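You operate a simulated robot arm through the tools that you are given. There is no shell and no other tool. Be economical: measure what you need, move in short steps, check, and stop when the job is done.

The job below is to be done with a simulated robot arm. You get a single attempt, and the scene is never put back.

TASK
File both waiting job cards under their days and switch those to FULL.

Only the result counts: the job must be done as asked and must still hold three seconds after the hand-in. Knocking over, shifting, dropping, spilling or breaking anything else fails it.

THE ROBOT
A 7-joint arm with a two-finger parallel gripper, fixed in place. Base frame: the origin is at the foot of the arm, x ahead of it, y to its left, z up. Lengths are in mm, angles in rad, forces in N, time in s.
With the tool pointing down near the work surface it reaches from about 240 to 680 mm from the base axis. Its first joint turns from -1.152 to 1.152 rad. Payload 2.4 kg.
The tool frame sits at the grasp point between the pads (the TCP): z along the fingers, y along the line on which they close. The tips reach 30 mm beyond it. Largest opening 94 mm; finger width 28, thickness 10; the body of the gripper, 50 by 96 mm, starts 55 mm behind the TCP.
Orientation is told as [roll, pitch, yaw] about the base's x, y, z axes, in that order, counted from this pose: with the fingers straight down and closing along the base's y, the tool's x points along the base's -x, its y along +y and its z along -z.

THE INTERFACE
- The arm moves only by the tool step_arm. Its argument "rows" is a list of rows, each an object (a shift or turn left out is 0, a gripper value left out holds the last) with "offset": the shift along the tool's x, y, z in units of 150 mm (1.0 is 150 mm), a list of three; "angular": the turn, a rotation vector about the tool's x, y, z in units of 90 degrees (1.0 is 90 degrees), a list of three; "grip": the finger opening in mm, from 0 to 94. In form: [{"offset": [dx, dy, dz], "angular": [wx, wy, wz], "grip": grip}, ...]. A call has 1 to 10 rows; each row is the pose to reach, as a shift and turn from the pose commanded when the call began, along the tool's axes at that moment. A call with a number of a shift or a turn outside -1 to 1 is refused whole. Each row takes 0.2 s and may step no farther than 50 mm and 0.15 rad from the row before; otherwise, or with a gripper value out of range, the whole call is refused. Where a pose cannot be reached the arm comes as near as it can. A force on the tool above 40 N (or 10 N above the force at the start of the call, whichever is more), or a blocked arm, ends the call early, and 0.2 s more pass. Each finger travels about 153 mm/s and halts on what it meets, pressing with about 28 N; the grip force reading is that of the motor and also rises with nothing between the fingers. The clock runs only during rows and for 0.2 s after the last one: add rows that repeat a pose to give the fingers time. The reply holds the time, the measured pose of the TCP, the force on the tool along the base axes, the opening and the grip force, in the units named above and with some noise, with the torque about the TCP (base axes, N m) and any sound that the robot's microphone picked up.
- Cameras (640 x 400 px; columns grow to the right, rows downward): "scene" is fixed at [46.1, 479.9, 1441.7]; the picture's right is [-0.65, -0.76, 0.00], its down [-0.45, 0.39, -0.80] and it looks along [0.61, -0.52, -0.60] (base axes); focal length 350 px, centre (320, 200). "wrist" rides on the gripper at [76, 14, -103] in the tool frame; the picture's right is [-0.18, 0.98, 0.00], its down [-0.75, -0.14, -0.64] and it looks along [-0.63, -0.12, 0.77] (tool axes); focal length 243 px, centre (320, 200). There is no depth. A picture from a camera that has moved, and an enlarged one, comes with that camera's place and axes in the base frame and with its lens.
- snapshot(camera): a new picture of that camera. No time passes.
- inspect(camera, box): a new picture of the part [left, top, right, bottom] of that camera's present view, enlarged. No time passes.
- finish_job(): hands the job in; it is judged then, once.

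Go step by step. Nothing tells you positions but the pictures and the camera data: compare them with the known pose of the tool, close in by small moves and look again before you grip or let go. The budget is 120 turns and 84 pictures, counting those below and the enlarged ones. Unless the task says otherwise, let go and move clear before handing in, and close with one line.

The tools are called as a command line: name --argument value ..., lists and objects as JSON in quotes. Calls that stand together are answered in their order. step_arm: Moves the arm, as the interface text tells. Its arguments: {"type":"object","properties":{"rows":{"type":"array","items":{"type":"object","properties":{"offset":{"type":"array","items":{"type":"number"}},"angular":{"type":"array","items":{"type":"number"}},"grip":{"type":"number"}}}}},"required":["rows"]} The other tools are called the same way: snapshot (camera) takes a picture; inspect (camera, box) takes an enlarged picture of a part of a camera's view; finish_job () hands the job in.

At the start:

```text
time_s: 0.0
position: [347.8, 196.9, 1134.5]
ee_rot: [0.0, 0.0, 0.001]
ft_force: [0.2, 0.4, 0.6]
torque: [0.0, -0.01, 0.0]
gripper_width: 94.3
grasp_force: 0.0
```

scene: 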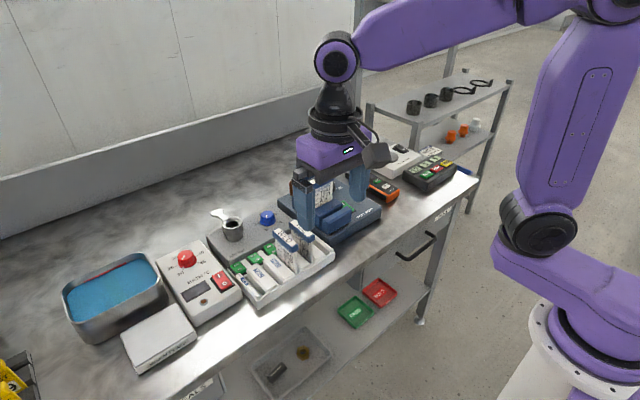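
wrist: 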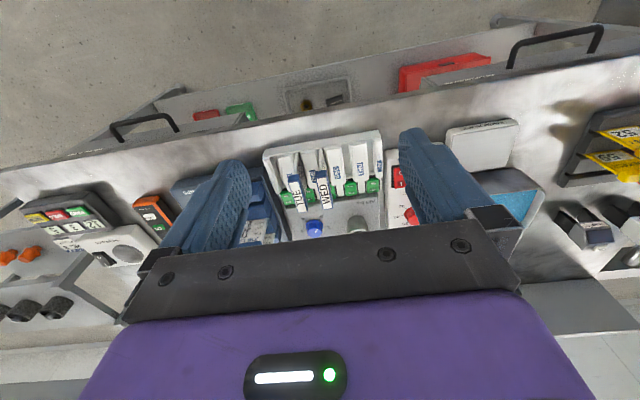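

I see a bench with a card rack (several slots with green tabs), two cards standing in it, and other devices. I'll look closer first.

inspect --camera "scene" --box '[200, 160, 400, 310]'

inspect --camera "wrist" --box '[230, 120, 410, 240]'

```text
2.67 times, centred on (300, 235) of scene
camera zoom: at [46.1, 479.9, 1441.7], right [-0.65, -0.76, 0.0], down [-0.45, 0.39, -0.8], along [0.61, -0.52, -0.6], focal length 932 px, centre (373, 107)
```

zoom: 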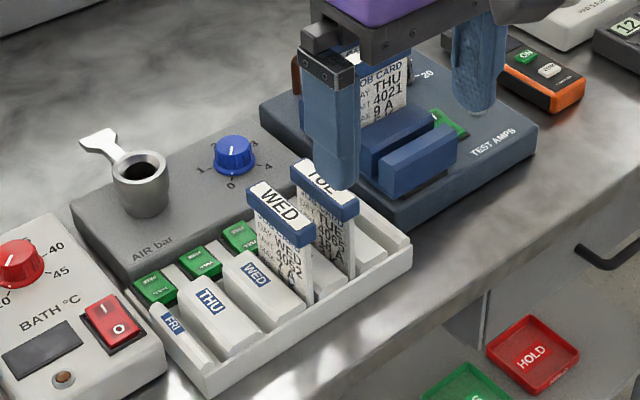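

```text
3.33 times, centred on (320, 180) of wrist
camera zoom: at [271.1, 210.8, 1236.0], right [0.18, 0.98, 0.0], down [0.75, -0.14, 0.64], along [0.63, -0.12, -0.77], focal length 809 px, centre (320, 267)
```

zoom: 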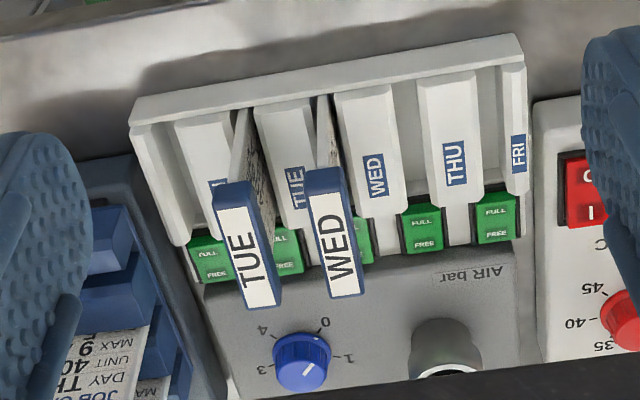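

step_arm --rows '[{"offset": [0.2, -0.25, 0]}, {"offset": [0.4, -0.5, 0]}, {"offset": [0.6, -0.75, 0]}, {"offset": [0.6, -1, 0]}]'

snapshot --camera "wrist"

inspect --camera "scene" --box '[260, 130, 420, 250]'

```text
time_s: 1.0
position: [256.9, 46.9, 1134.6]
ee_rot: [-0.001, 0.001, 0.001]
ft_force: [0.3, -0.2, -0.2]
torque: [0.02, 0.01, 0.0]
gripper_width: 94.0
grasp_force: 0.1
```

```text
79 pictures are left
camera wrist: at [180.4, 60.3, 1235.8], right [0.18, 0.98, 0.0], down [0.75, -0.14, 0.64], along [0.63, -0.12, -0.77], focal length 243 px, centre (320, 200)
```

wrist: 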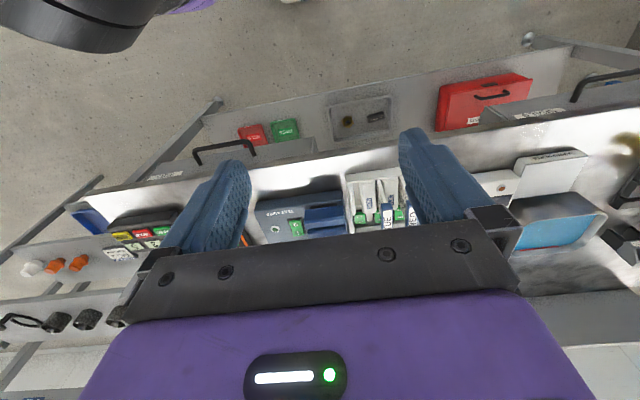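

```text
3.33 times, centred on (340, 190) of scene
camera zoom: at [46.0, 479.9, 1441.7], right [-0.65, -0.76, 0.0], down [-0.45, 0.39, -0.8], along [0.61, -0.52, -0.6], focal length 1165 px, centre (253, 233)
```

zoom: 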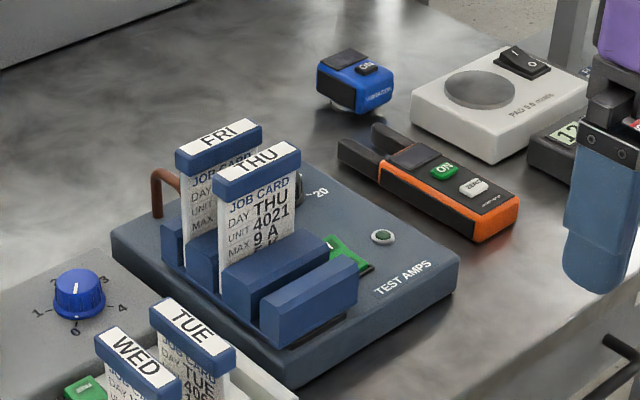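

step_arm --rows '[{"offset": [-0.3, -0.1, 0]}, {"offset": [-0.6, -0.2, 0]}, {"offset": [-0.9, -0.3, 0]}, {"offset": [-1, -0.4, 0]}]'

step_arm --rows '[{"offset": [-0.3, 0, 0]}, {"offset": [-0.6, 0, 0]}]'

snapshot --camera "wrist"

```text
time_s: 2.0
position: [406.6, -12.5, 1134.0]
ee_rot: [-0.001, -0.001, 0.001]
ft_force: [-0.7, 0.6, -0.5]
torque: [0.02, 0.02, 0.03]
gripper_width: 93.8
grasp_force: 0.1
```

```text
time_s: 2.6
position: [496.3, -15.6, 1134.7]
ee_rot: [0.0, 0.0, 0.0]
ft_force: [-0.4, -0.6, 0.0]
torque: [0.0, 0.0, 0.01]
gripper_width: 93.9
grasp_force: 0.1
```

```text
77 pictures are left
camera wrist: at [420.4, -1.2, 1237.1], right [0.18, 0.98, 0.0], down [0.75, -0.14, 0.64], along [0.63, -0.12, -0.77], focal length 243 px, centre (320, 200)
```

wrist: 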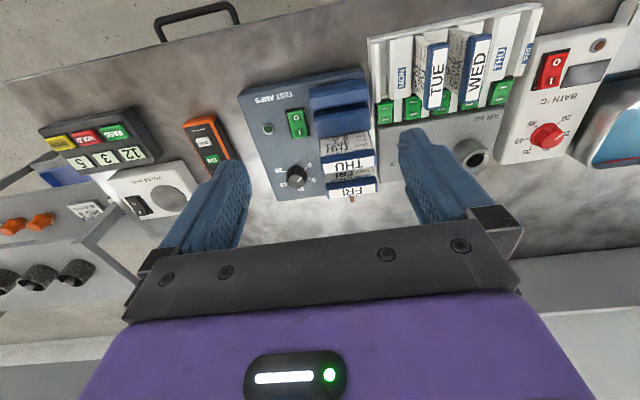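

inspect --camera "wrist" --box '[280, 60, 440, 210]'

inspect --camera "wrist" --box '[360, 0, 550, 125]'

inspect --camera "scene" --box '[220, 150, 400, 310]'

```text
2.67 times, centred on (360, 135) of wrist
camera zoom: at [420.4, -1.2, 1237.1], right [0.18, 0.98, 0.0], down [0.75, -0.14, 0.64], along [0.63, -0.12, -0.77], focal length 647 px, centre (213, 373)
```

zoom: 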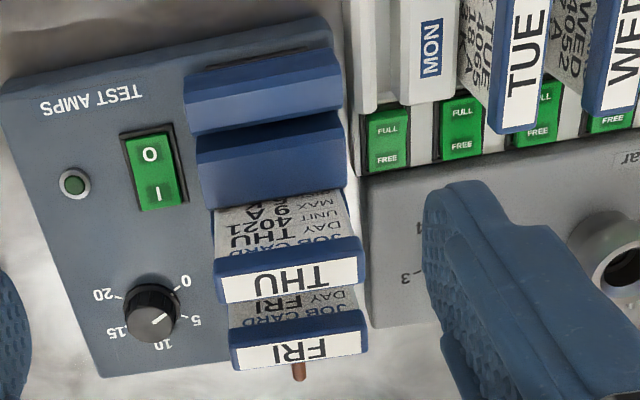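

```text
3.20 times, centred on (455, 62) of wrist
camera zoom: at [420.4, -1.2, 1237.1], right [0.18, 0.98, 0.0], down [0.75, -0.14, 0.64], along [0.63, -0.12, -0.77], focal length 776 px, centre (-112, 640)
```

zoom: 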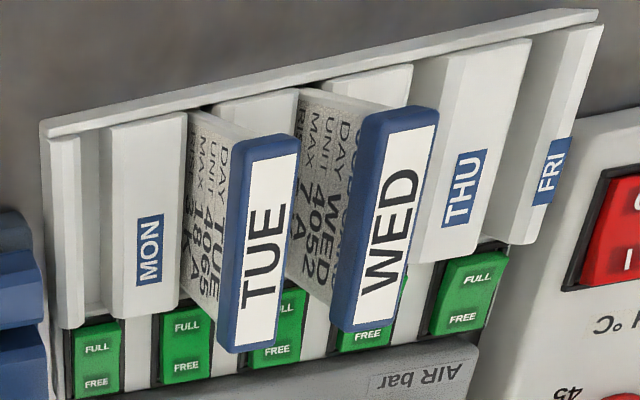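

```text
2.50 times, centred on (310, 230) of scene
camera zoom: at [46.1, 479.9, 1441.7], right [-0.65, -0.76, 0.0], down [-0.45, 0.39, -0.8], along [0.61, -0.52, -0.6], focal length 874 px, centre (345, 125)
```

zoom: 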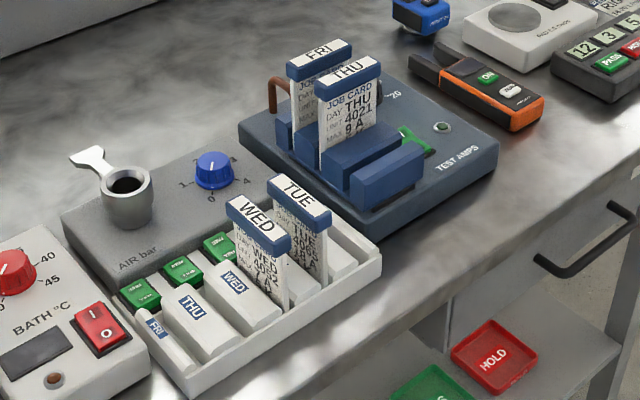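

The waiting cards are THU (about 599,3, top z≈955) and FRI (about 642,4) in the blue stand. Their slots are the empty THU and FRI gaps. I'll turn the gripper 90° to close across a card.

step_arm --rows '[{"angular": [0, 0, -0.09], "grip": 40}, {"angular": [0, 0, -0.18]}, {"angular": [0, 0, -0.27]}, {"angular": [0, 0, -0.36]}, {"angular": [0, 0, -0.45]}, {"angular": [0, 0, -0.54]}, {"angular": [0, 0, -0.63]}, {"angular": [0, 0, -0.72]}, {"angular": [0, 0, -0.81]}, {"angular": [0, 0, -0.9]}]'

step_arm --rows '[{"angular": [0, 0, -0.09]}, {"angular": [0, 0, -0.1]}]'

snapshot --camera "wrist"

```text
time_s: 4.8
position: [497.7, -11.5, 1135.4]
ee_rot: [0.0, 0.0, 1.416]
ft_force: [-0.3, 0.1, 0.6]
torque: [0.02, -0.03, 0.01]
gripper_width: 40.2
grasp_force: 0.1
```

```text
time_s: 5.4
position: [498.3, -13.3, 1134.3]
ee_rot: [0.0, -0.002, 1.574]
ft_force: [0.6, -0.4, -0.6]
torque: [0.0, 0.0, 0.04]
gripper_width: 39.9
grasp_force: 0.1
```

```text
73 pictures are left
camera wrist: at [483.4, -89.8, 1236.3], right [-0.98, 0.18, 0.0], down [0.14, 0.75, 0.64], along [0.12, 0.63, -0.77], focal length 243 px, centre (320, 200)
```

wrist: 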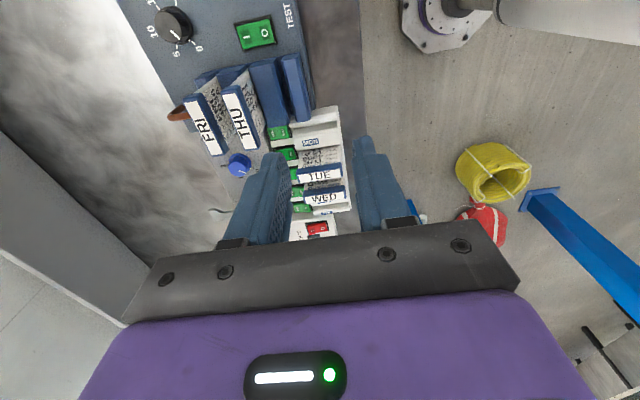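

step_arm --rows '[{"offset": [-0.05, -0.33, 0]}, {"offset": [-0.1, -0.66, 0]}, {"offset": [-0.1, -0.66, 0.3]}, {"offset": [-0.1, -0.66, 0.5]}]'

snapshot --camera "wrist"

inspect --camera "scene" --box '[270, 110, 430, 230]'

```text
time_s: 6.4
position: [594.7, 0.6, 1061.1]
ee_rot: [0.0, 0.0, 1.569]
ft_force: [-0.9, 0.4, 0.6]
torque: [0.02, -0.02, -0.02]
gripper_width: 40.1
grasp_force: 0.0
```

```text
72 pictures are left
camera wrist: at [581.2, -75.4, 1161.9], right [-0.98, 0.18, 0.0], down [0.14, 0.75, 0.64], along [0.12, 0.63, -0.77], focal length 243 px, centre (320, 200)
```

wrist: 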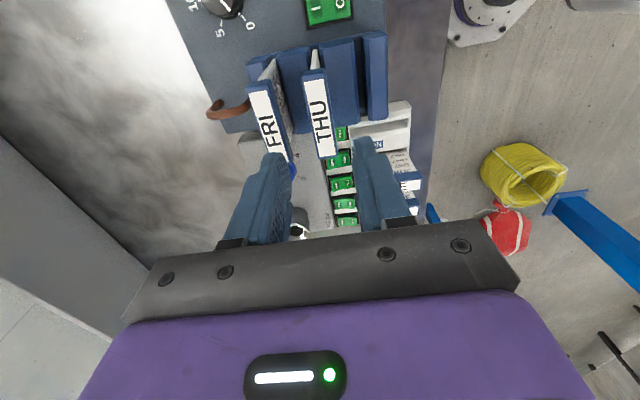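

```text
3.33 times, centred on (350, 170) of scene
camera zoom: at [46.1, 479.9, 1441.7], right [-0.65, -0.76, 0.0], down [-0.45, 0.39, -0.8], along [0.61, -0.52, -0.6], focal length 1165 px, centre (220, 300)
```

zoom: 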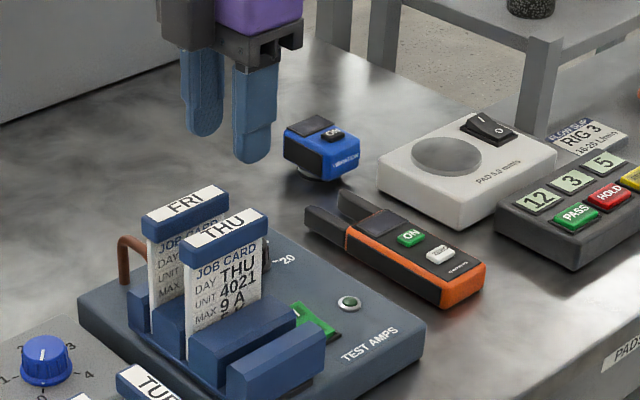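

step_arm --rows '[{"offset": [-0.02, -0.013, 0], "grip": 36}, {"offset": [-0.02, -0.013, 0.25]}, {"offset": [-0.02, -0.013, 0.4]}]'

snapshot --camera "wrist"

inspect --camera "scene" --box '[280, 110, 380, 210]'

```text
time_s: 7.2
position: [597.6, 5.1, 999.3]
ee_rot: [-0.001, -0.001, 1.57]
ft_force: [0.0, -0.6, 0.3]
torque: [0.03, -0.03, 0.0]
gripper_width: 35.9
grasp_force: 0.0
```

```text
70 pictures are left
camera wrist: at [582.8, -71.2, 1100.4], right [-0.98, 0.18, 0.0], down [0.14, 0.75, 0.64], along [0.12, 0.63, -0.77], focal length 243 px, centre (320, 200)
```

wrist: 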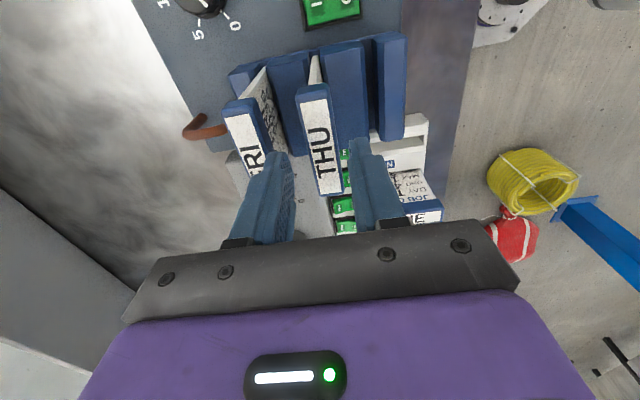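

```text
4.00 times, centred on (330, 160) of scene
camera zoom: at [46.1, 479.9, 1441.7], right [-0.65, -0.76, 0.0], down [-0.45, 0.39, -0.8], along [0.61, -0.52, -0.6], focal length 1398 px, centre (280, 360)
```

zoom: 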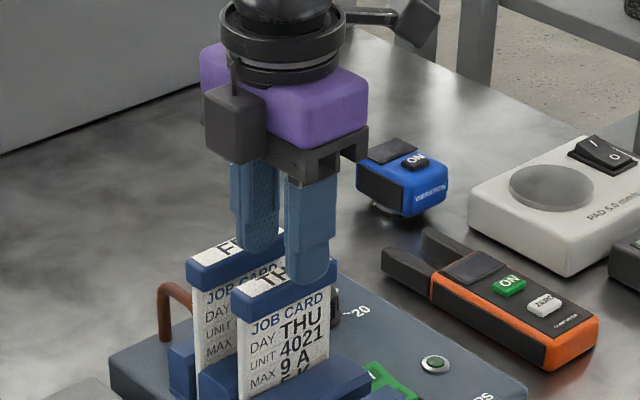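

step_arm --rows '[{"offset": [0, 0, 0.1]}, {"offset": [0, 0, 0.2]}, {"offset": [0, 0, 0.3]}, {"offset": [0, 0, 0.38]}]'

snapshot --camera "wrist"

inspect --camera "scene" --box '[280, 110, 380, 210]'

```text
time_s: 8.2
position: [596.7, 6.0, 941.9]
ee_rot: [0.001, 0.0, 1.572]
ft_force: [0.1, 0.1, -0.9]
torque: [0.04, 0.01, 0.03]
gripper_width: 35.8
grasp_force: 0.1
```

```text
68 pictures are left
camera wrist: at [583.1, -71.2, 1043.4], right [-0.98, 0.18, 0.0], down [0.14, 0.75, 0.64], along [0.12, 0.63, -0.77], focal length 243 px, centre (320, 200)
```

wrist: 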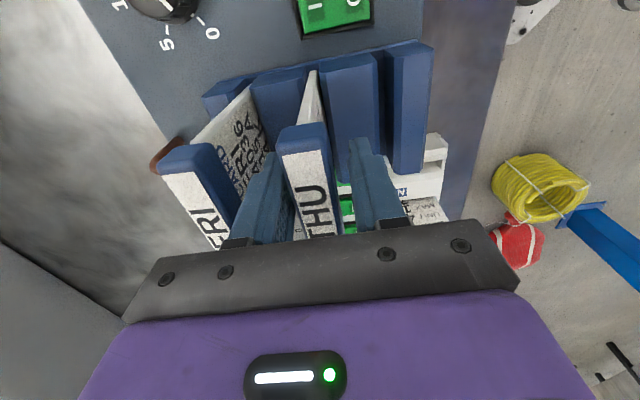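

```text
4.00 times, centred on (330, 160) of scene
camera zoom: at [46.1, 479.9, 1441.7], right [-0.65, -0.76, 0.0], down [-0.45, 0.39, -0.8], along [0.61, -0.52, -0.6], focal length 1398 px, centre (280, 360)
```

zoom: 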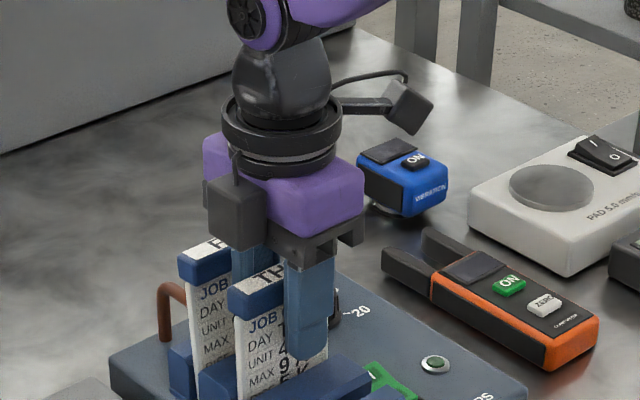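

step_arm --rows '[{"grip": 24}, {"grip": 20}, {"grip": 14}, {"grip": 8}, {"grip": 4}, {"grip": 4}]'

snapshot --camera "wrist"

```text
time_s: 9.6
position: [598.1, 5.7, 942.4]
ee_rot: [0.0, 0.0, 1.571]
ft_force: [-1.5, 1.2, -0.6]
torque: [-0.04, 0.13, -0.04]
gripper_width: 23.6
grasp_force: 28.1
```

```text
66 pictures are left
camera wrist: at [583.4, -71.2, 1044.4], right [-0.98, 0.18, 0.0], down [0.14, 0.75, 0.64], along [0.12, 0.63, -0.77], focal length 243 px, centre (320, 200)
```

wrist: 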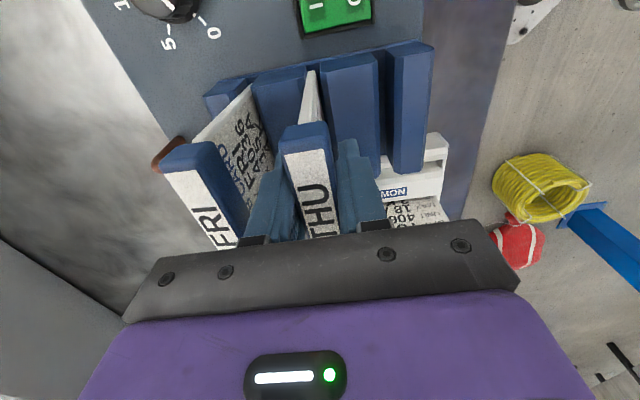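

step_arm --rows '[{"offset": [0, 0, -0.1]}, {"offset": [0, 0, -0.25]}, {"offset": [0, 0, -0.45]}, {"offset": [0, 0, -0.7]}, {"offset": [0, 0, -1]}]'

snapshot --camera "scene"

snapshot --camera "wrist"

```text
time_s: 10.8
position: [598.1, 5.0, 1095.4]
ee_rot: [0.002, 0.001, 1.571]
ft_force: [0.0, 0.7, -0.1]
torque: [0.01, 0.03, 0.0]
gripper_width: 23.3
grasp_force: 28.0
```

```text
65 pictures are left
```

scene: 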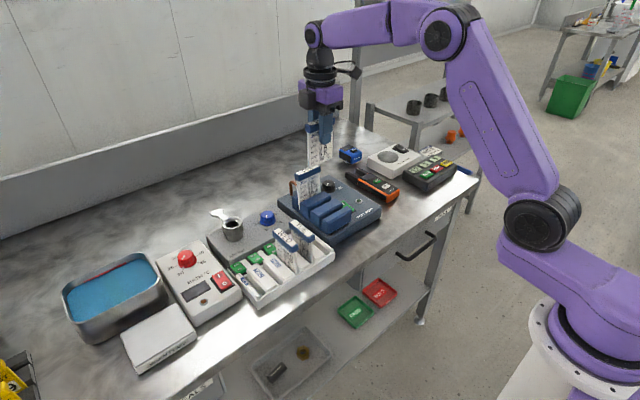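

```text
64 pictures are left
camera wrist: at [584.0, -70.9, 1196.5], right [-0.98, 0.18, 0.0], down [0.14, 0.75, 0.64], along [0.12, 0.63, -0.77], focal length 243 px, centre (320, 200)
```

wrist: 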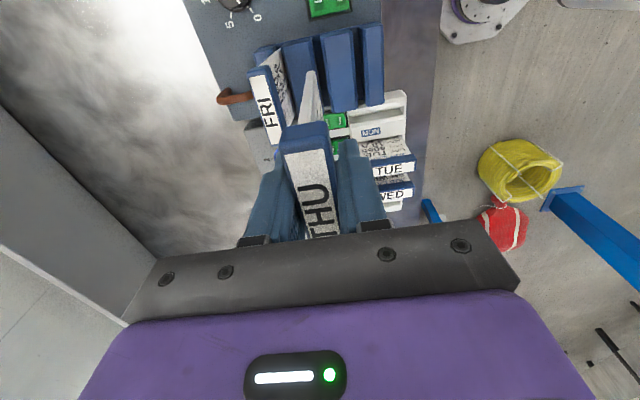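

inspect --camera "scene" --box '[270, 70, 390, 190]'

```text
3.33 times, centred on (330, 130) of scene
camera zoom: at [46.1, 479.9, 1441.7], right [-0.65, -0.76, 0.0], down [-0.45, 0.39, -0.8], along [0.61, -0.52, -0.6], focal length 1165 px, centre (287, 433)
```

zoom: 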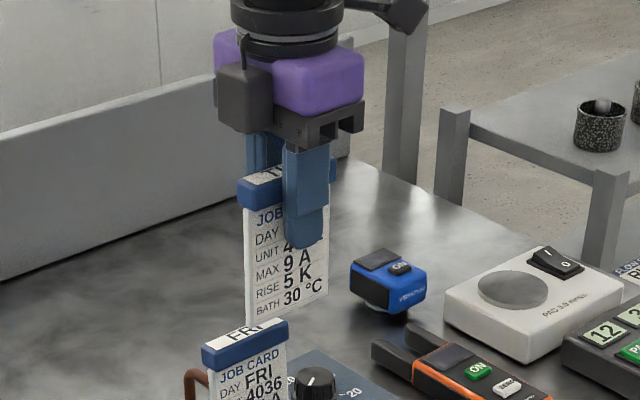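

step_arm --rows '[{"offset": [-0.05, 0.1, 0], "angular": [0, 0, 0.09]}, {"offset": [-0.1, 0.2, 0], "angular": [0, 0, 0.18]}, {"offset": [-0.2, 0.3, 0], "angular": [0, 0, 0.27]}, {"offset": [-0.3, 0.4, 0], "angular": [0, 0, 0.36]}, {"offset": [-0.4, 0.5, 0], "angular": [0, 0, 0.45]}, {"offset": [-0.5, 0.53, 0], "angular": [0, 0, 0.54]}, {"offset": [-0.6, 0.53, 0], "angular": [0, 0, 0.63]}, {"offset": [-0.7, 0.53, 0], "angular": [0, 0, 0.72]}, {"offset": [-0.8, 0.53, 0], "angular": [0, 0, 0.81]}, {"offset": [-0.9, 0.53, 0], "angular": [0, 0, 0.9]}]'

step_arm --rows '[{"angular": [0, 0, 0.09]}, {"angular": [0, 0, 0.1]}]'

snapshot --camera "wrist"

```text
time_s: 13.0
position: [519.6, 140.8, 1093.5]
ee_rot: [0.001, -0.001, 0.153]
ft_force: [-0.3, -0.4, -0.2]
torque: [-0.02, -0.02, 0.03]
gripper_width: 23.5
grasp_force: 28.1
```

```text
time_s: 13.6
position: [518.6, 140.7, 1092.3]
ee_rot: [-0.002, -0.001, -0.001]
ft_force: [0.1, 0.1, -0.1]
torque: [-0.04, -0.02, -0.01]
gripper_width: 23.5
grasp_force: 27.7
```

```text
62 pictures are left
camera wrist: at [442.3, 154.2, 1194.8], right [0.19, 0.98, 0.0], down [0.75, -0.14, 0.64], along [0.63, -0.12, -0.77], focal length 243 px, centre (320, 200)
```

wrist: 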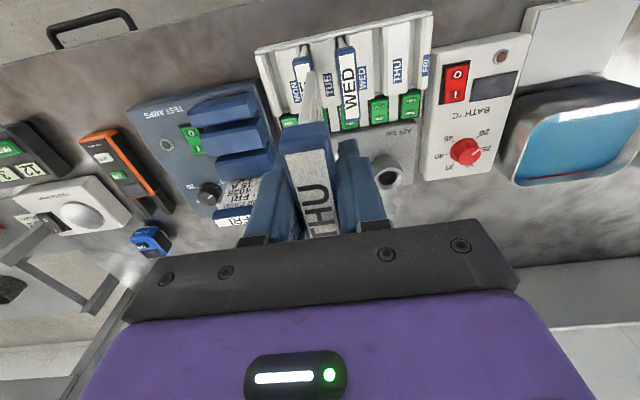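

inspect --camera "wrist" --box '[250, 5, 440, 135]'

```text
3.08 times, centred on (345, 70) of wrist
camera zoom: at [442.3, 154.2, 1194.8], right [0.19, 0.98, 0.0], down [0.75, -0.14, 0.64], along [0.63, -0.12, -0.77], focal length 746 px, centre (243, 600)
```

zoom: 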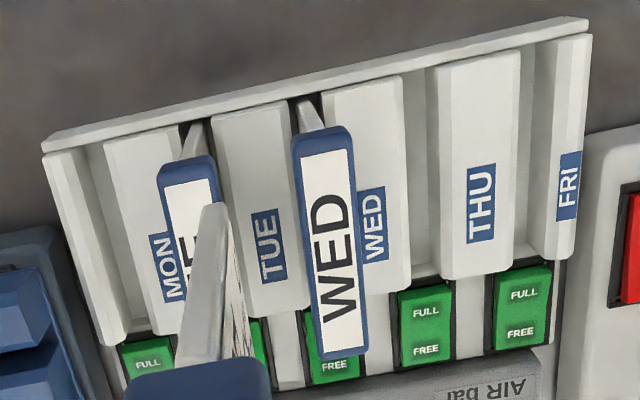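

step_arm --rows '[{"offset": [0, 0.25, 0]}, {"offset": [0, 0.47, 0]}, {"offset": [-0.013, 0.47, 0.15]}, {"offset": [-0.013, 0.47, 0.33]}]'

snapshot --camera "wrist"

inspect --camera "scene" --box '[200, 120, 360, 280]'

```text
time_s: 14.6
position: [521.0, 209.6, 1044.2]
ee_rot: [0.0, -0.002, 0.001]
ft_force: [0.0, 0.2, -0.3]
torque: [0.0, 0.01, -0.02]
gripper_width: 23.4
grasp_force: 27.7
```

```text
60 pictures are left
camera wrist: at [443.6, 224.1, 1145.9], right [0.18, 0.98, 0.0], down [0.75, -0.14, 0.64], along [0.63, -0.12, -0.77], focal length 243 px, centre (320, 200)
```

wrist: 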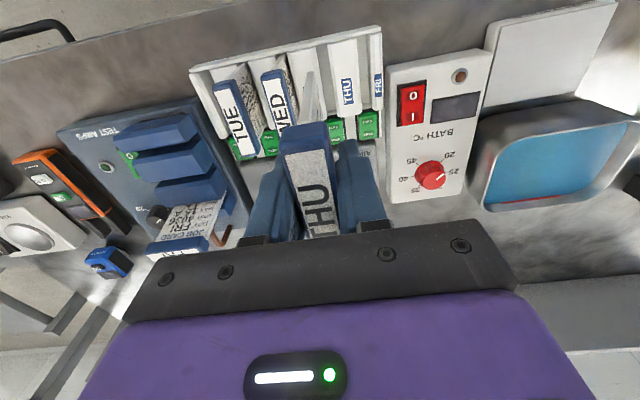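

```text
2.50 times, centred on (280, 200) of scene
camera zoom: at [46.1, 479.9, 1441.7], right [-0.65, -0.76, 0.0], down [-0.45, 0.39, -0.8], along [0.61, -0.52, -0.6], focal length 874 px, centre (420, 200)
```

zoom: 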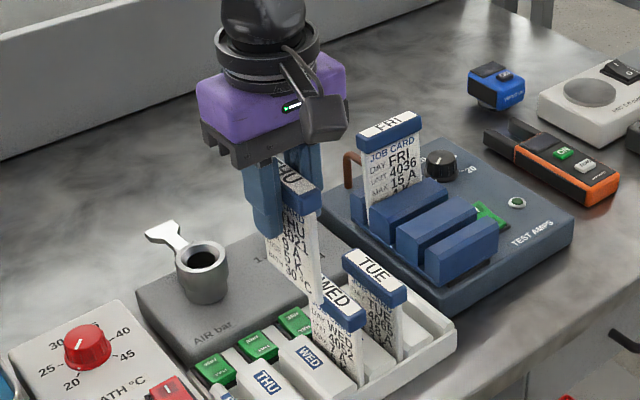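

inspect --camera "wrist" --box '[180, 15, 400, 165]'

inspect --camera "scene" --box '[235, 190, 335, 310]'

```text
2.67 times, centred on (290, 90) of wrist
camera zoom: at [443.6, 224.1, 1145.9], right [0.18, 0.98, 0.0], down [0.75, -0.14, 0.64], along [0.63, -0.12, -0.77], focal length 647 px, centre (400, 493)
```

zoom: 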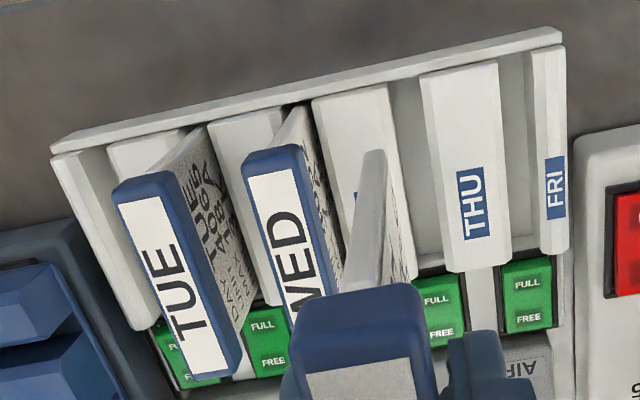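

```text
3.33 times, centred on (285, 250) of scene
camera zoom: at [46.1, 479.9, 1441.7], right [-0.65, -0.76, 0.0], down [-0.45, 0.39, -0.8], along [0.61, -0.52, -0.6], focal length 1165 px, centre (437, 33)
```

zoom: 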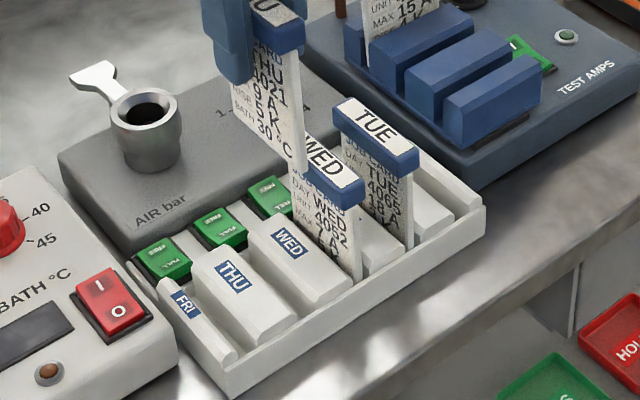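

step_arm --rows '[{"offset": [0, 0.043, 0.1]}, {"offset": [0, 0.043, 0.35]}, {"offset": [0, 0.043, 0.6]}, {"offset": [0, 0.043, 0.65]}]'

inspect --camera "wrist" --box '[180, 0, 420, 170]'

inspect --camera "scene" --box '[220, 190, 340, 310]'

```text
time_s: 15.6
position: [521.1, 217.4, 945.6]
ee_rot: [0.002, -0.001, 0.0]
ft_force: [0.2, 0.3, -0.3]
torque: [0.01, 0.01, 0.02]
gripper_width: 23.6
grasp_force: 27.8
```

```text
2.35 times, centred on (300, 85) of wrist
camera zoom: at [444.8, 231.2, 1047.2], right [0.18, 0.98, 0.0], down [0.75, -0.14, 0.64], along [0.63, -0.12, -0.77], focal length 571 px, centre (367, 471)
```

zoom: 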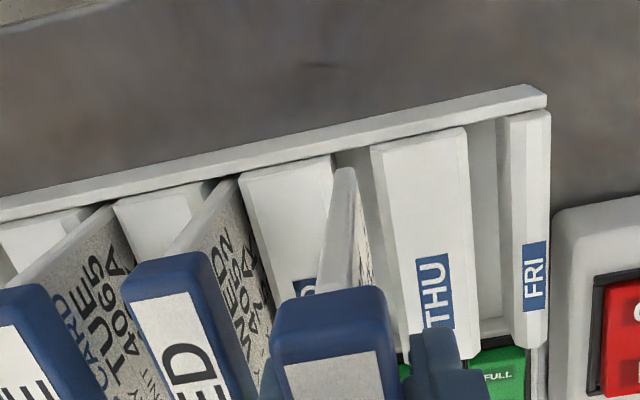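

```text
3.33 times, centred on (280, 250) of scene
camera zoom: at [46.1, 479.9, 1441.7], right [-0.65, -0.76, 0.0], down [-0.45, 0.39, -0.8], along [0.61, -0.52, -0.6], focal length 1165 px, centre (453, 33)
```

zoom: 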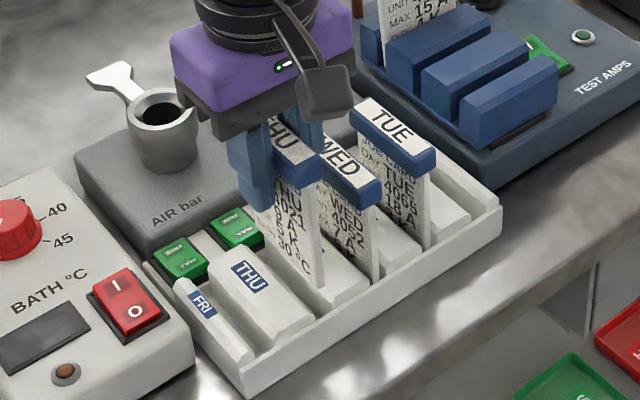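

step_arm --rows '[{"offset": [0, 0.011, 0]}, {"offset": [0, 0.011, 0.05]}, {"offset": [0, 0.011, 0.1]}, {"offset": [0, 0.011, 0.13]}]'

inspect --camera "wrist" --box '[180, 0, 420, 170]'

inspect --camera "scene" --box '[240, 200, 320, 290]'

```text
time_s: 16.6
position: [520.8, 218.5, 926.4]
ee_rot: [0.001, -0.001, 0.0]
ft_force: [0.3, 0.7, -0.4]
torque: [-0.01, -0.02, -0.02]
gripper_width: 23.5
grasp_force: 27.7
```

```text
2.35 times, centred on (300, 85) of wrist
camera zoom: at [444.3, 232.2, 1027.3], right [0.18, 0.98, 0.0], down [0.75, -0.14, 0.64], along [0.63, -0.12, -0.77], focal length 571 px, centre (367, 471)
```

zoom: 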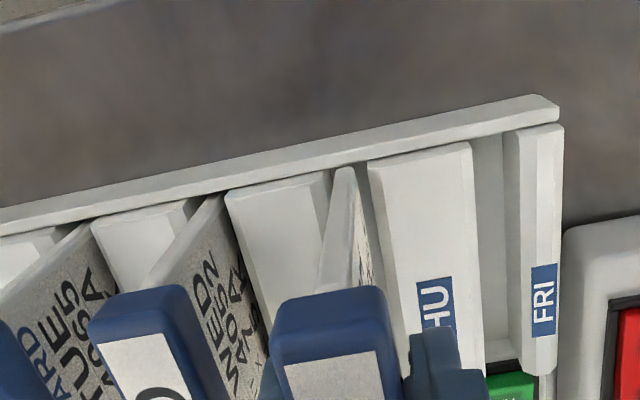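

```text
4.44 times, centred on (280, 245) of scene
camera zoom: at [46.1, 479.9, 1441.7], right [-0.65, -0.76, 0.0], down [-0.45, 0.39, -0.8], along [0.61, -0.52, -0.6], focal length 1553 px, centre (498, 0)
```

zoom: 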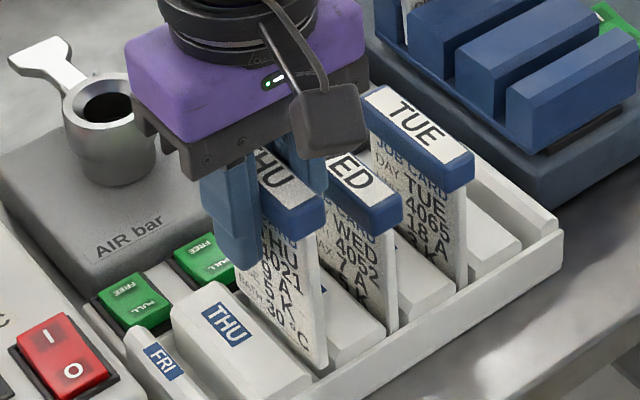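

step_arm --rows '[{"offset": [-0.01, 0.009, 0]}, {"offset": [-0.01, 0.009, 0.04]}, {"offset": [-0.01, 0.009, 0.08]}]'

inspect --camera "wrist" --box '[180, 0, 420, 170]'

```text
time_s: 17.4
position: [521.7, 220.2, 914.1]
ee_rot: [-0.001, 0.001, 0.0]
ft_force: [-0.2, -0.3, -0.7]
torque: [0.01, -0.01, -0.05]
gripper_width: 23.4
grasp_force: 27.9
```

```text
2.35 times, centred on (300, 85) of wrist
camera zoom: at [445.5, 234.1, 1015.1], right [0.18, 0.98, 0.0], down [0.75, -0.14, 0.64], along [0.63, -0.12, -0.77], focal length 571 px, centre (367, 471)
```

zoom: 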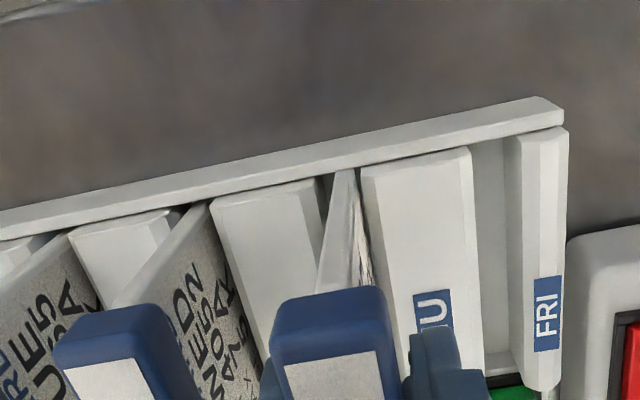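

step_arm --rows '[{"offset": [0, 0, 0.03]}, {"offset": [0, 0, 0.06]}, {"offset": [0, 0, 0.09]}]'

inspect --camera "wrist" --box '[180, 0, 420, 170]'

inspect --camera "scene" --box '[240, 200, 320, 290]'

```text
time_s: 18.2
position: [522.9, 219.7, 899.7]
ee_rot: [0.0, -0.001, 0.001]
ft_force: [0.6, 0.3, -0.5]
torque: [0.0, -0.01, 0.02]
gripper_width: 23.6
grasp_force: 28.0
```

```text
2.35 times, centred on (300, 85) of wrist
camera zoom: at [446.1, 233.1, 1001.9], right [0.18, 0.98, 0.0], down [0.75, -0.14, 0.64], along [0.63, -0.12, -0.77], focal length 571 px, centre (367, 471)
```

zoom: 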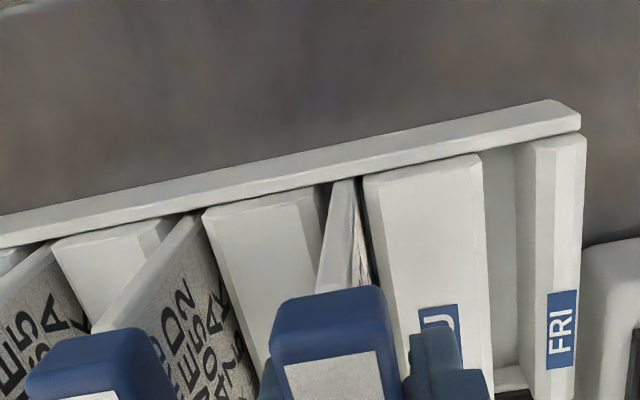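

```text
4.44 times, centred on (280, 245) of scene
camera zoom: at [46.1, 479.9, 1441.7], right [-0.65, -0.76, 0.0], down [-0.45, 0.39, -0.8], along [0.61, -0.52, -0.6], focal length 1553 px, centre (498, 0)
```

zoom: 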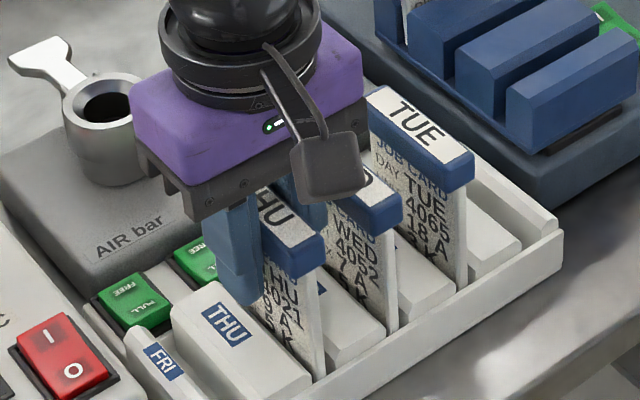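

step_arm --rows '[{"offset": [0, 0, 0.025]}, {"offset": [0, 0, 0.045]}, {"offset": [0, 0, 0.06]}, {"offset": [0, 0, 0.075]}, {"offset": [0, 0, 0.09]}, {"offset": [0, 0, 0.105]}]'

inspect --camera "scene" --box '[240, 200, 320, 290]'

```text
time_s: 19.6
position: [522.9, 219.3, 886.2]
ee_rot: [0.003, -0.006, -0.002]
ft_force: [2.7, -0.4, 27.2]
torque: [-0.07, -0.02, 0.0]
gripper_width: 23.8
grasp_force: 27.8
```

```text
4.44 times, centred on (280, 245) of scene
camera zoom: at [45.7, 479.7, 1441.8], right [-0.65, -0.76, 0.0], down [-0.45, 0.39, -0.8], along [0.61, -0.52, -0.6], focal length 1553 px, centre (498, 0)
```

zoom: 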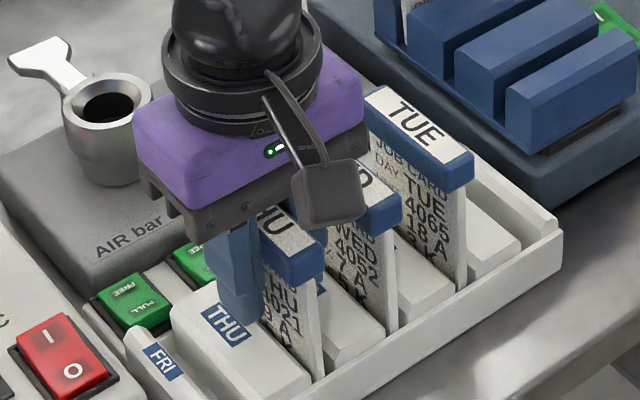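

step_arm --rows '[{"offset": [0, 0, -0.015]}, {"offset": [0, 0, -0.015], "grip": 27}, {"offset": [0, 0, -0.015], "grip": 31}, {"offset": [0, 0, -0.015]}]'

inspect --camera "scene" --box '[240, 200, 320, 290]'

snapshot --camera "wrist"

```text
time_s: 20.6
position: [522.2, 219.9, 887.3]
ee_rot: [0.001, 0.001, 0.0]
ft_force: [0.2, -0.8, -0.4]
torque: [-0.01, 0.01, 0.0]
gripper_width: 31.0
grasp_force: 0.1
```

```text
4.44 times, centred on (280, 245) of scene
camera zoom: at [46.1, 479.9, 1441.7], right [-0.65, -0.76, 0.0], down [-0.45, 0.39, -0.8], along [0.61, -0.52, -0.6], focal length 1553 px, centre (498, 0)
```

zoom: 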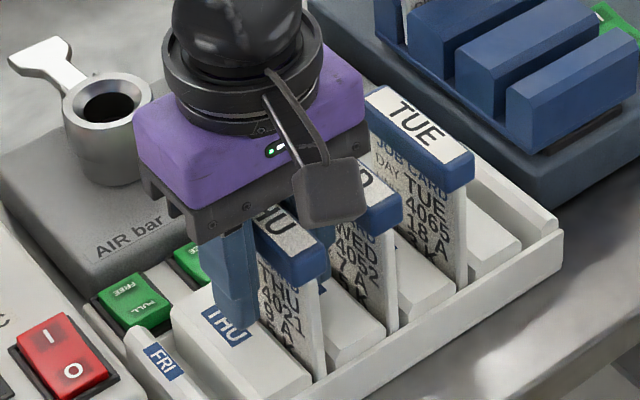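

```text
47 pictures are left
camera wrist: at [445.7, 233.7, 988.5], right [0.18, 0.98, 0.0], down [0.75, -0.14, 0.64], along [0.63, -0.12, -0.77], focal length 243 px, centre (320, 200)
```

wrist: 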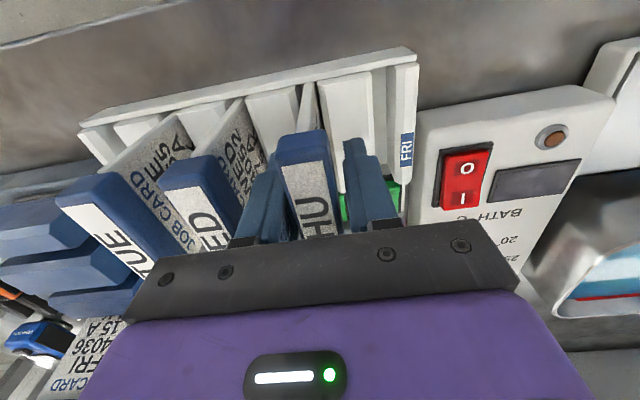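

step_arm --rows '[{"offset": [0, 0, -0.1]}, {"offset": [0, 0, -0.25]}, {"offset": [0, 0, -0.5]}, {"offset": [0, 0, -0.8]}, {"offset": [0, 0, -1]}, {"offset": [0, -0.3, -1]}, {"offset": [-0.1, -0.6, -1]}, {"offset": [-0.1, -0.9, -1], "grip": 42}]'

snapshot --camera "wrist"

inspect --camera "scene" --box '[210, 190, 330, 310]'

```text
time_s: 22.4
position: [537.6, 83.4, 1036.8]
ee_rot: [-0.001, 0.0, -0.001]
ft_force: [-0.4, -0.1, 0.9]
torque: [-0.01, 0.04, -0.01]
gripper_width: 41.9
grasp_force: 0.1
```

```text
46 pictures are left
camera wrist: at [461.4, 98.0, 1138.8], right [0.18, 0.98, 0.0], down [0.75, -0.14, 0.64], along [0.63, -0.12, -0.77], focal length 243 px, centre (320, 200)
```

wrist: 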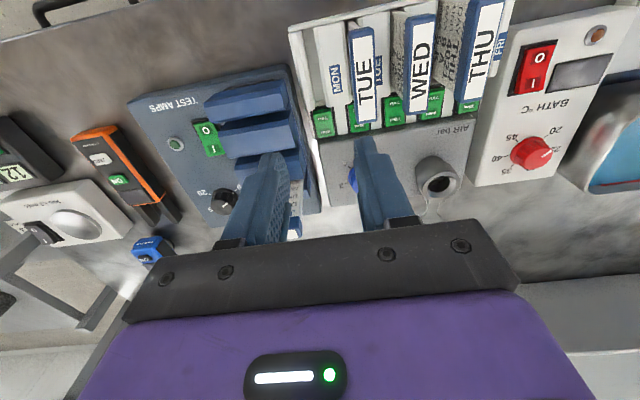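

```text
3.33 times, centred on (270, 250) of scene
camera zoom: at [46.0, 480.0, 1441.7], right [-0.65, -0.76, 0.0], down [-0.45, 0.39, -0.8], along [0.61, -0.52, -0.6], focal length 1165 px, centre (487, 33)
```

zoom: 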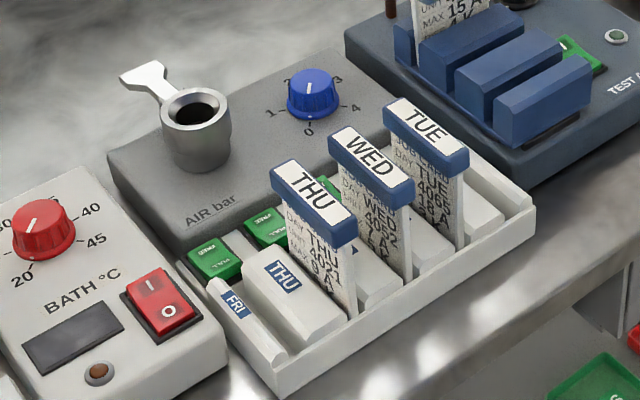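

step_arm --rows '[{"offset": [-0.07, -0.05, -0.05], "angular": [0, 0, -0.09]}, {"offset": [-0.14, -0.1, -0.05], "angular": [0, 0, -0.18]}, {"offset": [-0.21, -0.15, -0.05], "angular": [0, 0, -0.27]}, {"offset": [-0.28, -0.2, -0.05], "angular": [0, 0, -0.36]}, {"offset": [-0.35, -0.25, -0.05], "angular": [0, 0, -0.45]}, {"offset": [-0.42, -0.3, -0.05], "angular": [0, 0, -0.54]}, {"offset": [-0.49, -0.35, -0.05], "angular": [0, 0, -0.63]}, {"offset": [-0.56, -0.4, -0.05], "angular": [0, 0, -0.72]}, {"offset": [-0.63, -0.45, -0.05], "angular": [0, 0, -0.81]}, {"offset": [-0.69, -0.52, -0.05], "angular": [0, 0, -0.9]}]'

step_arm --rows '[{"angular": [0, 0, -0.09]}, {"angular": [0, 0, -0.1]}]'

snapshot --camera "wrist"

```text
time_s: 24.6
position: [640.5, 6.6, 1044.4]
ee_rot: [-0.001, 0.001, 1.418]
ft_force: [0.5, 0.2, 0.2]
torque: [0.02, 0.02, -0.01]
gripper_width: 42.1
grasp_force: 0.0
```

```text
time_s: 25.2
position: [639.8, 6.1, 1044.8]
ee_rot: [0.0, 0.001, 1.573]
ft_force: [0.0, 0.5, 0.1]
torque: [0.01, -0.04, 0.01]
gripper_width: 42.2
grasp_force: 0.1
```

```text
44 pictures are left
camera wrist: at [626.4, -70.5, 1146.0], right [-0.98, 0.18, 0.0], down [0.14, 0.75, 0.64], along [0.12, 0.63, -0.77], focal length 243 px, centre (320, 200)
```

wrist: 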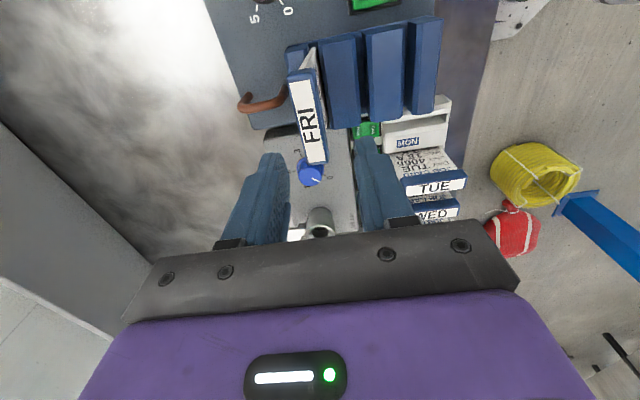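

step_arm --rows '[{"offset": [0, -0.04, 0.1], "grip": 48}, {"offset": [0, -0.04, 0.3]}]'

snapshot --camera "wrist"

inspect --camera "scene" --box '[260, 120, 380, 220]'

```text
time_s: 25.8
position: [646.8, 6.6, 999.5]
ee_rot: [-0.001, 0.002, 1.571]
ft_force: [-0.2, -0.6, 0.3]
torque: [-0.02, 0.02, 0.01]
gripper_width: 47.9
grasp_force: 0.1
```

```text
43 pictures are left
camera wrist: at [632.8, -70.2, 1100.7], right [-0.98, 0.18, 0.0], down [0.14, 0.75, 0.64], along [0.12, 0.63, -0.77], focal length 243 px, centre (320, 200)
```

wrist: 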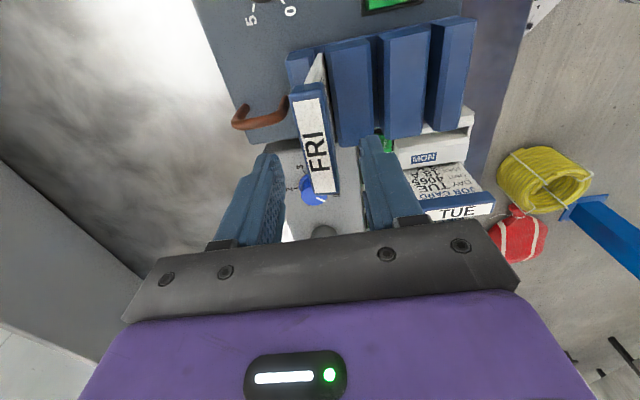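

```text
4.00 times, centred on (320, 170) of scene
camera zoom: at [46.1, 479.9, 1441.7], right [-0.65, -0.76, 0.0], down [-0.45, 0.39, -0.8], along [0.61, -0.52, -0.6], focal length 1398 px, centre (320, 320)
```

zoom: 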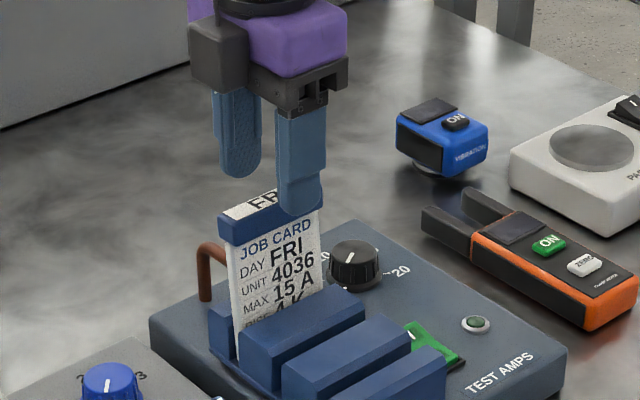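

step_arm --rows '[{"offset": [0.01, -0.02, 0.1]}, {"offset": [0.01, -0.02, 0.2]}, {"offset": [0.01, -0.02, 0.3]}, {"offset": [0.01, -0.02, 0.38]}]'

snapshot --camera "wrist"

```text
time_s: 26.8
position: [650.1, 4.7, 943.2]
ee_rot: [0.0, -0.001, 1.57]
ft_force: [-0.7, -0.6, -0.4]
torque: [0.0, 0.03, 0.05]
gripper_width: 47.8
grasp_force: 0.0
```

```text
41 pictures are left
camera wrist: at [636.1, -72.2, 1043.3], right [-0.98, 0.18, 0.0], down [0.14, 0.75, 0.64], along [0.12, 0.63, -0.77], focal length 243 px, centre (320, 200)
```

wrist: 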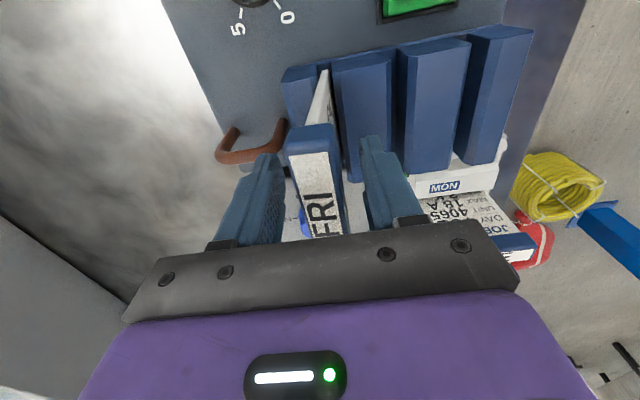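

step_arm --rows '[{"offset": [0, 0.015, 0], "grip": 36}, {"offset": [0, 0.015, 0], "grip": 28}, {"offset": [0, 0.015, 0], "grip": 22}, {"offset": [0, 0.015, 0], "grip": 12}, {"offset": [0, 0.015, 0], "grip": 4}, {"offset": [0, 0.015, 0], "grip": 4}]'

snapshot --camera "wrist"

```text
time_s: 28.2
position: [648.7, 4.4, 943.1]
ee_rot: [0.0, 0.0, 1.57]
ft_force: [-1.8, 0.2, -0.4]
torque: [0.02, 0.1, 0.0]
gripper_width: 23.3
grasp_force: 28.0
```

```text
40 pictures are left
camera wrist: at [634.0, -72.0, 1043.6], right [-0.98, 0.18, 0.0], down [0.14, 0.75, 0.64], along [0.12, 0.63, -0.77], focal length 243 px, centre (320, 200)
```

wrist: 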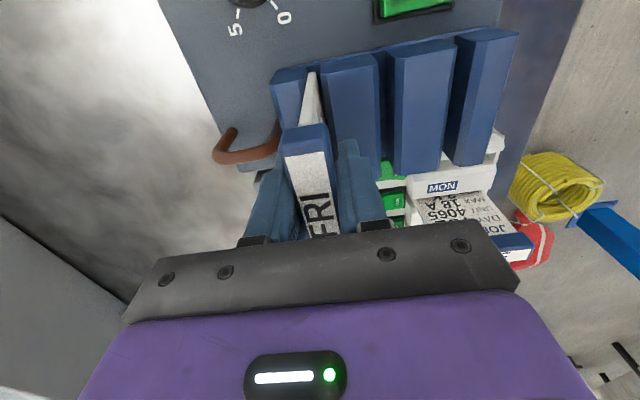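

step_arm --rows '[{"offset": [0, 0, -0.1]}, {"offset": [0, 0, -0.25]}, {"offset": [0, 0, -0.45]}, {"offset": [0, 0, -0.7]}, {"offset": [0, 0, -1]}]'

step_arm --rows '[{"offset": [-0.05, 0.1, 0], "angular": [0, 0, 0.09]}, {"offset": [-0.1, 0.2, 0], "angular": [0, 0, 0.18]}, {"offset": [-0.2, 0.35, 0], "angular": [0, 0, 0.27]}, {"offset": [-0.3, 0.5, 0], "angular": [0, 0, 0.36]}, {"offset": [-0.4, 0.65, 0], "angular": [0, 0, 0.45]}, {"offset": [-0.52, 0.75, 0], "angular": [0, 0, 0.54]}, {"offset": [-0.64, 0.84, 0], "angular": [0, 0, 0.63]}, {"offset": [-0.76, 0.84, 0], "angular": [0, 0, 0.72]}, {"offset": [-0.88, 0.84, 0], "angular": [0, 0, 0.81]}, {"offset": [-1, 0.84, 0], "angular": [0, 0, 0.9]}]'

step_arm --rows '[{"angular": [0, 0, 0.09]}, {"angular": [0, 0, 0.1]}]'

snapshot --camera "wrist"

```text
time_s: 29.4
position: [645.5, 6.2, 1092.0]
ee_rot: [-0.002, -0.002, 1.571]
ft_force: [0.4, -1.3, -1.6]
torque: [-0.01, 0.01, 0.01]
gripper_width: 23.5
grasp_force: 28.4
```

```text
time_s: 31.6
position: [521.0, 155.8, 1093.7]
ee_rot: [0.0, -0.001, 0.156]
ft_force: [-0.2, 0.2, -0.3]
torque: [-0.03, 0.02, 0.01]
gripper_width: 23.6
grasp_force: 28.1
```

```text
time_s: 32.2
position: [521.6, 155.2, 1093.7]
ee_rot: [-0.001, 0.0, -0.003]
ft_force: [-0.4, -0.5, -0.2]
torque: [0.03, -0.02, -0.02]
gripper_width: 23.5
grasp_force: 28.1
```

```text
39 pictures are left
camera wrist: at [444.8, 169.5, 1194.4], right [0.19, 0.98, 0.0], down [0.75, -0.14, 0.64], along [0.63, -0.12, -0.77], focal length 243 px, centre (320, 200)
```

wrist: 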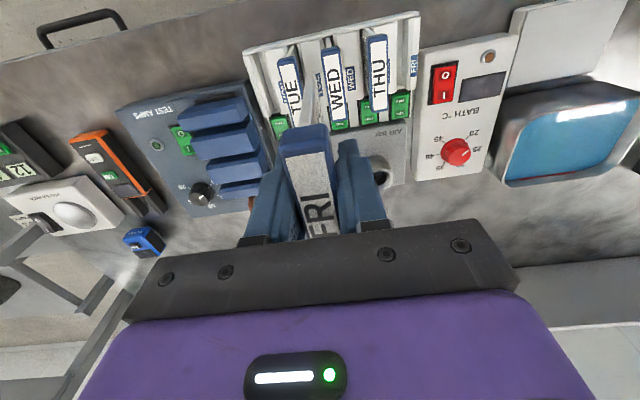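

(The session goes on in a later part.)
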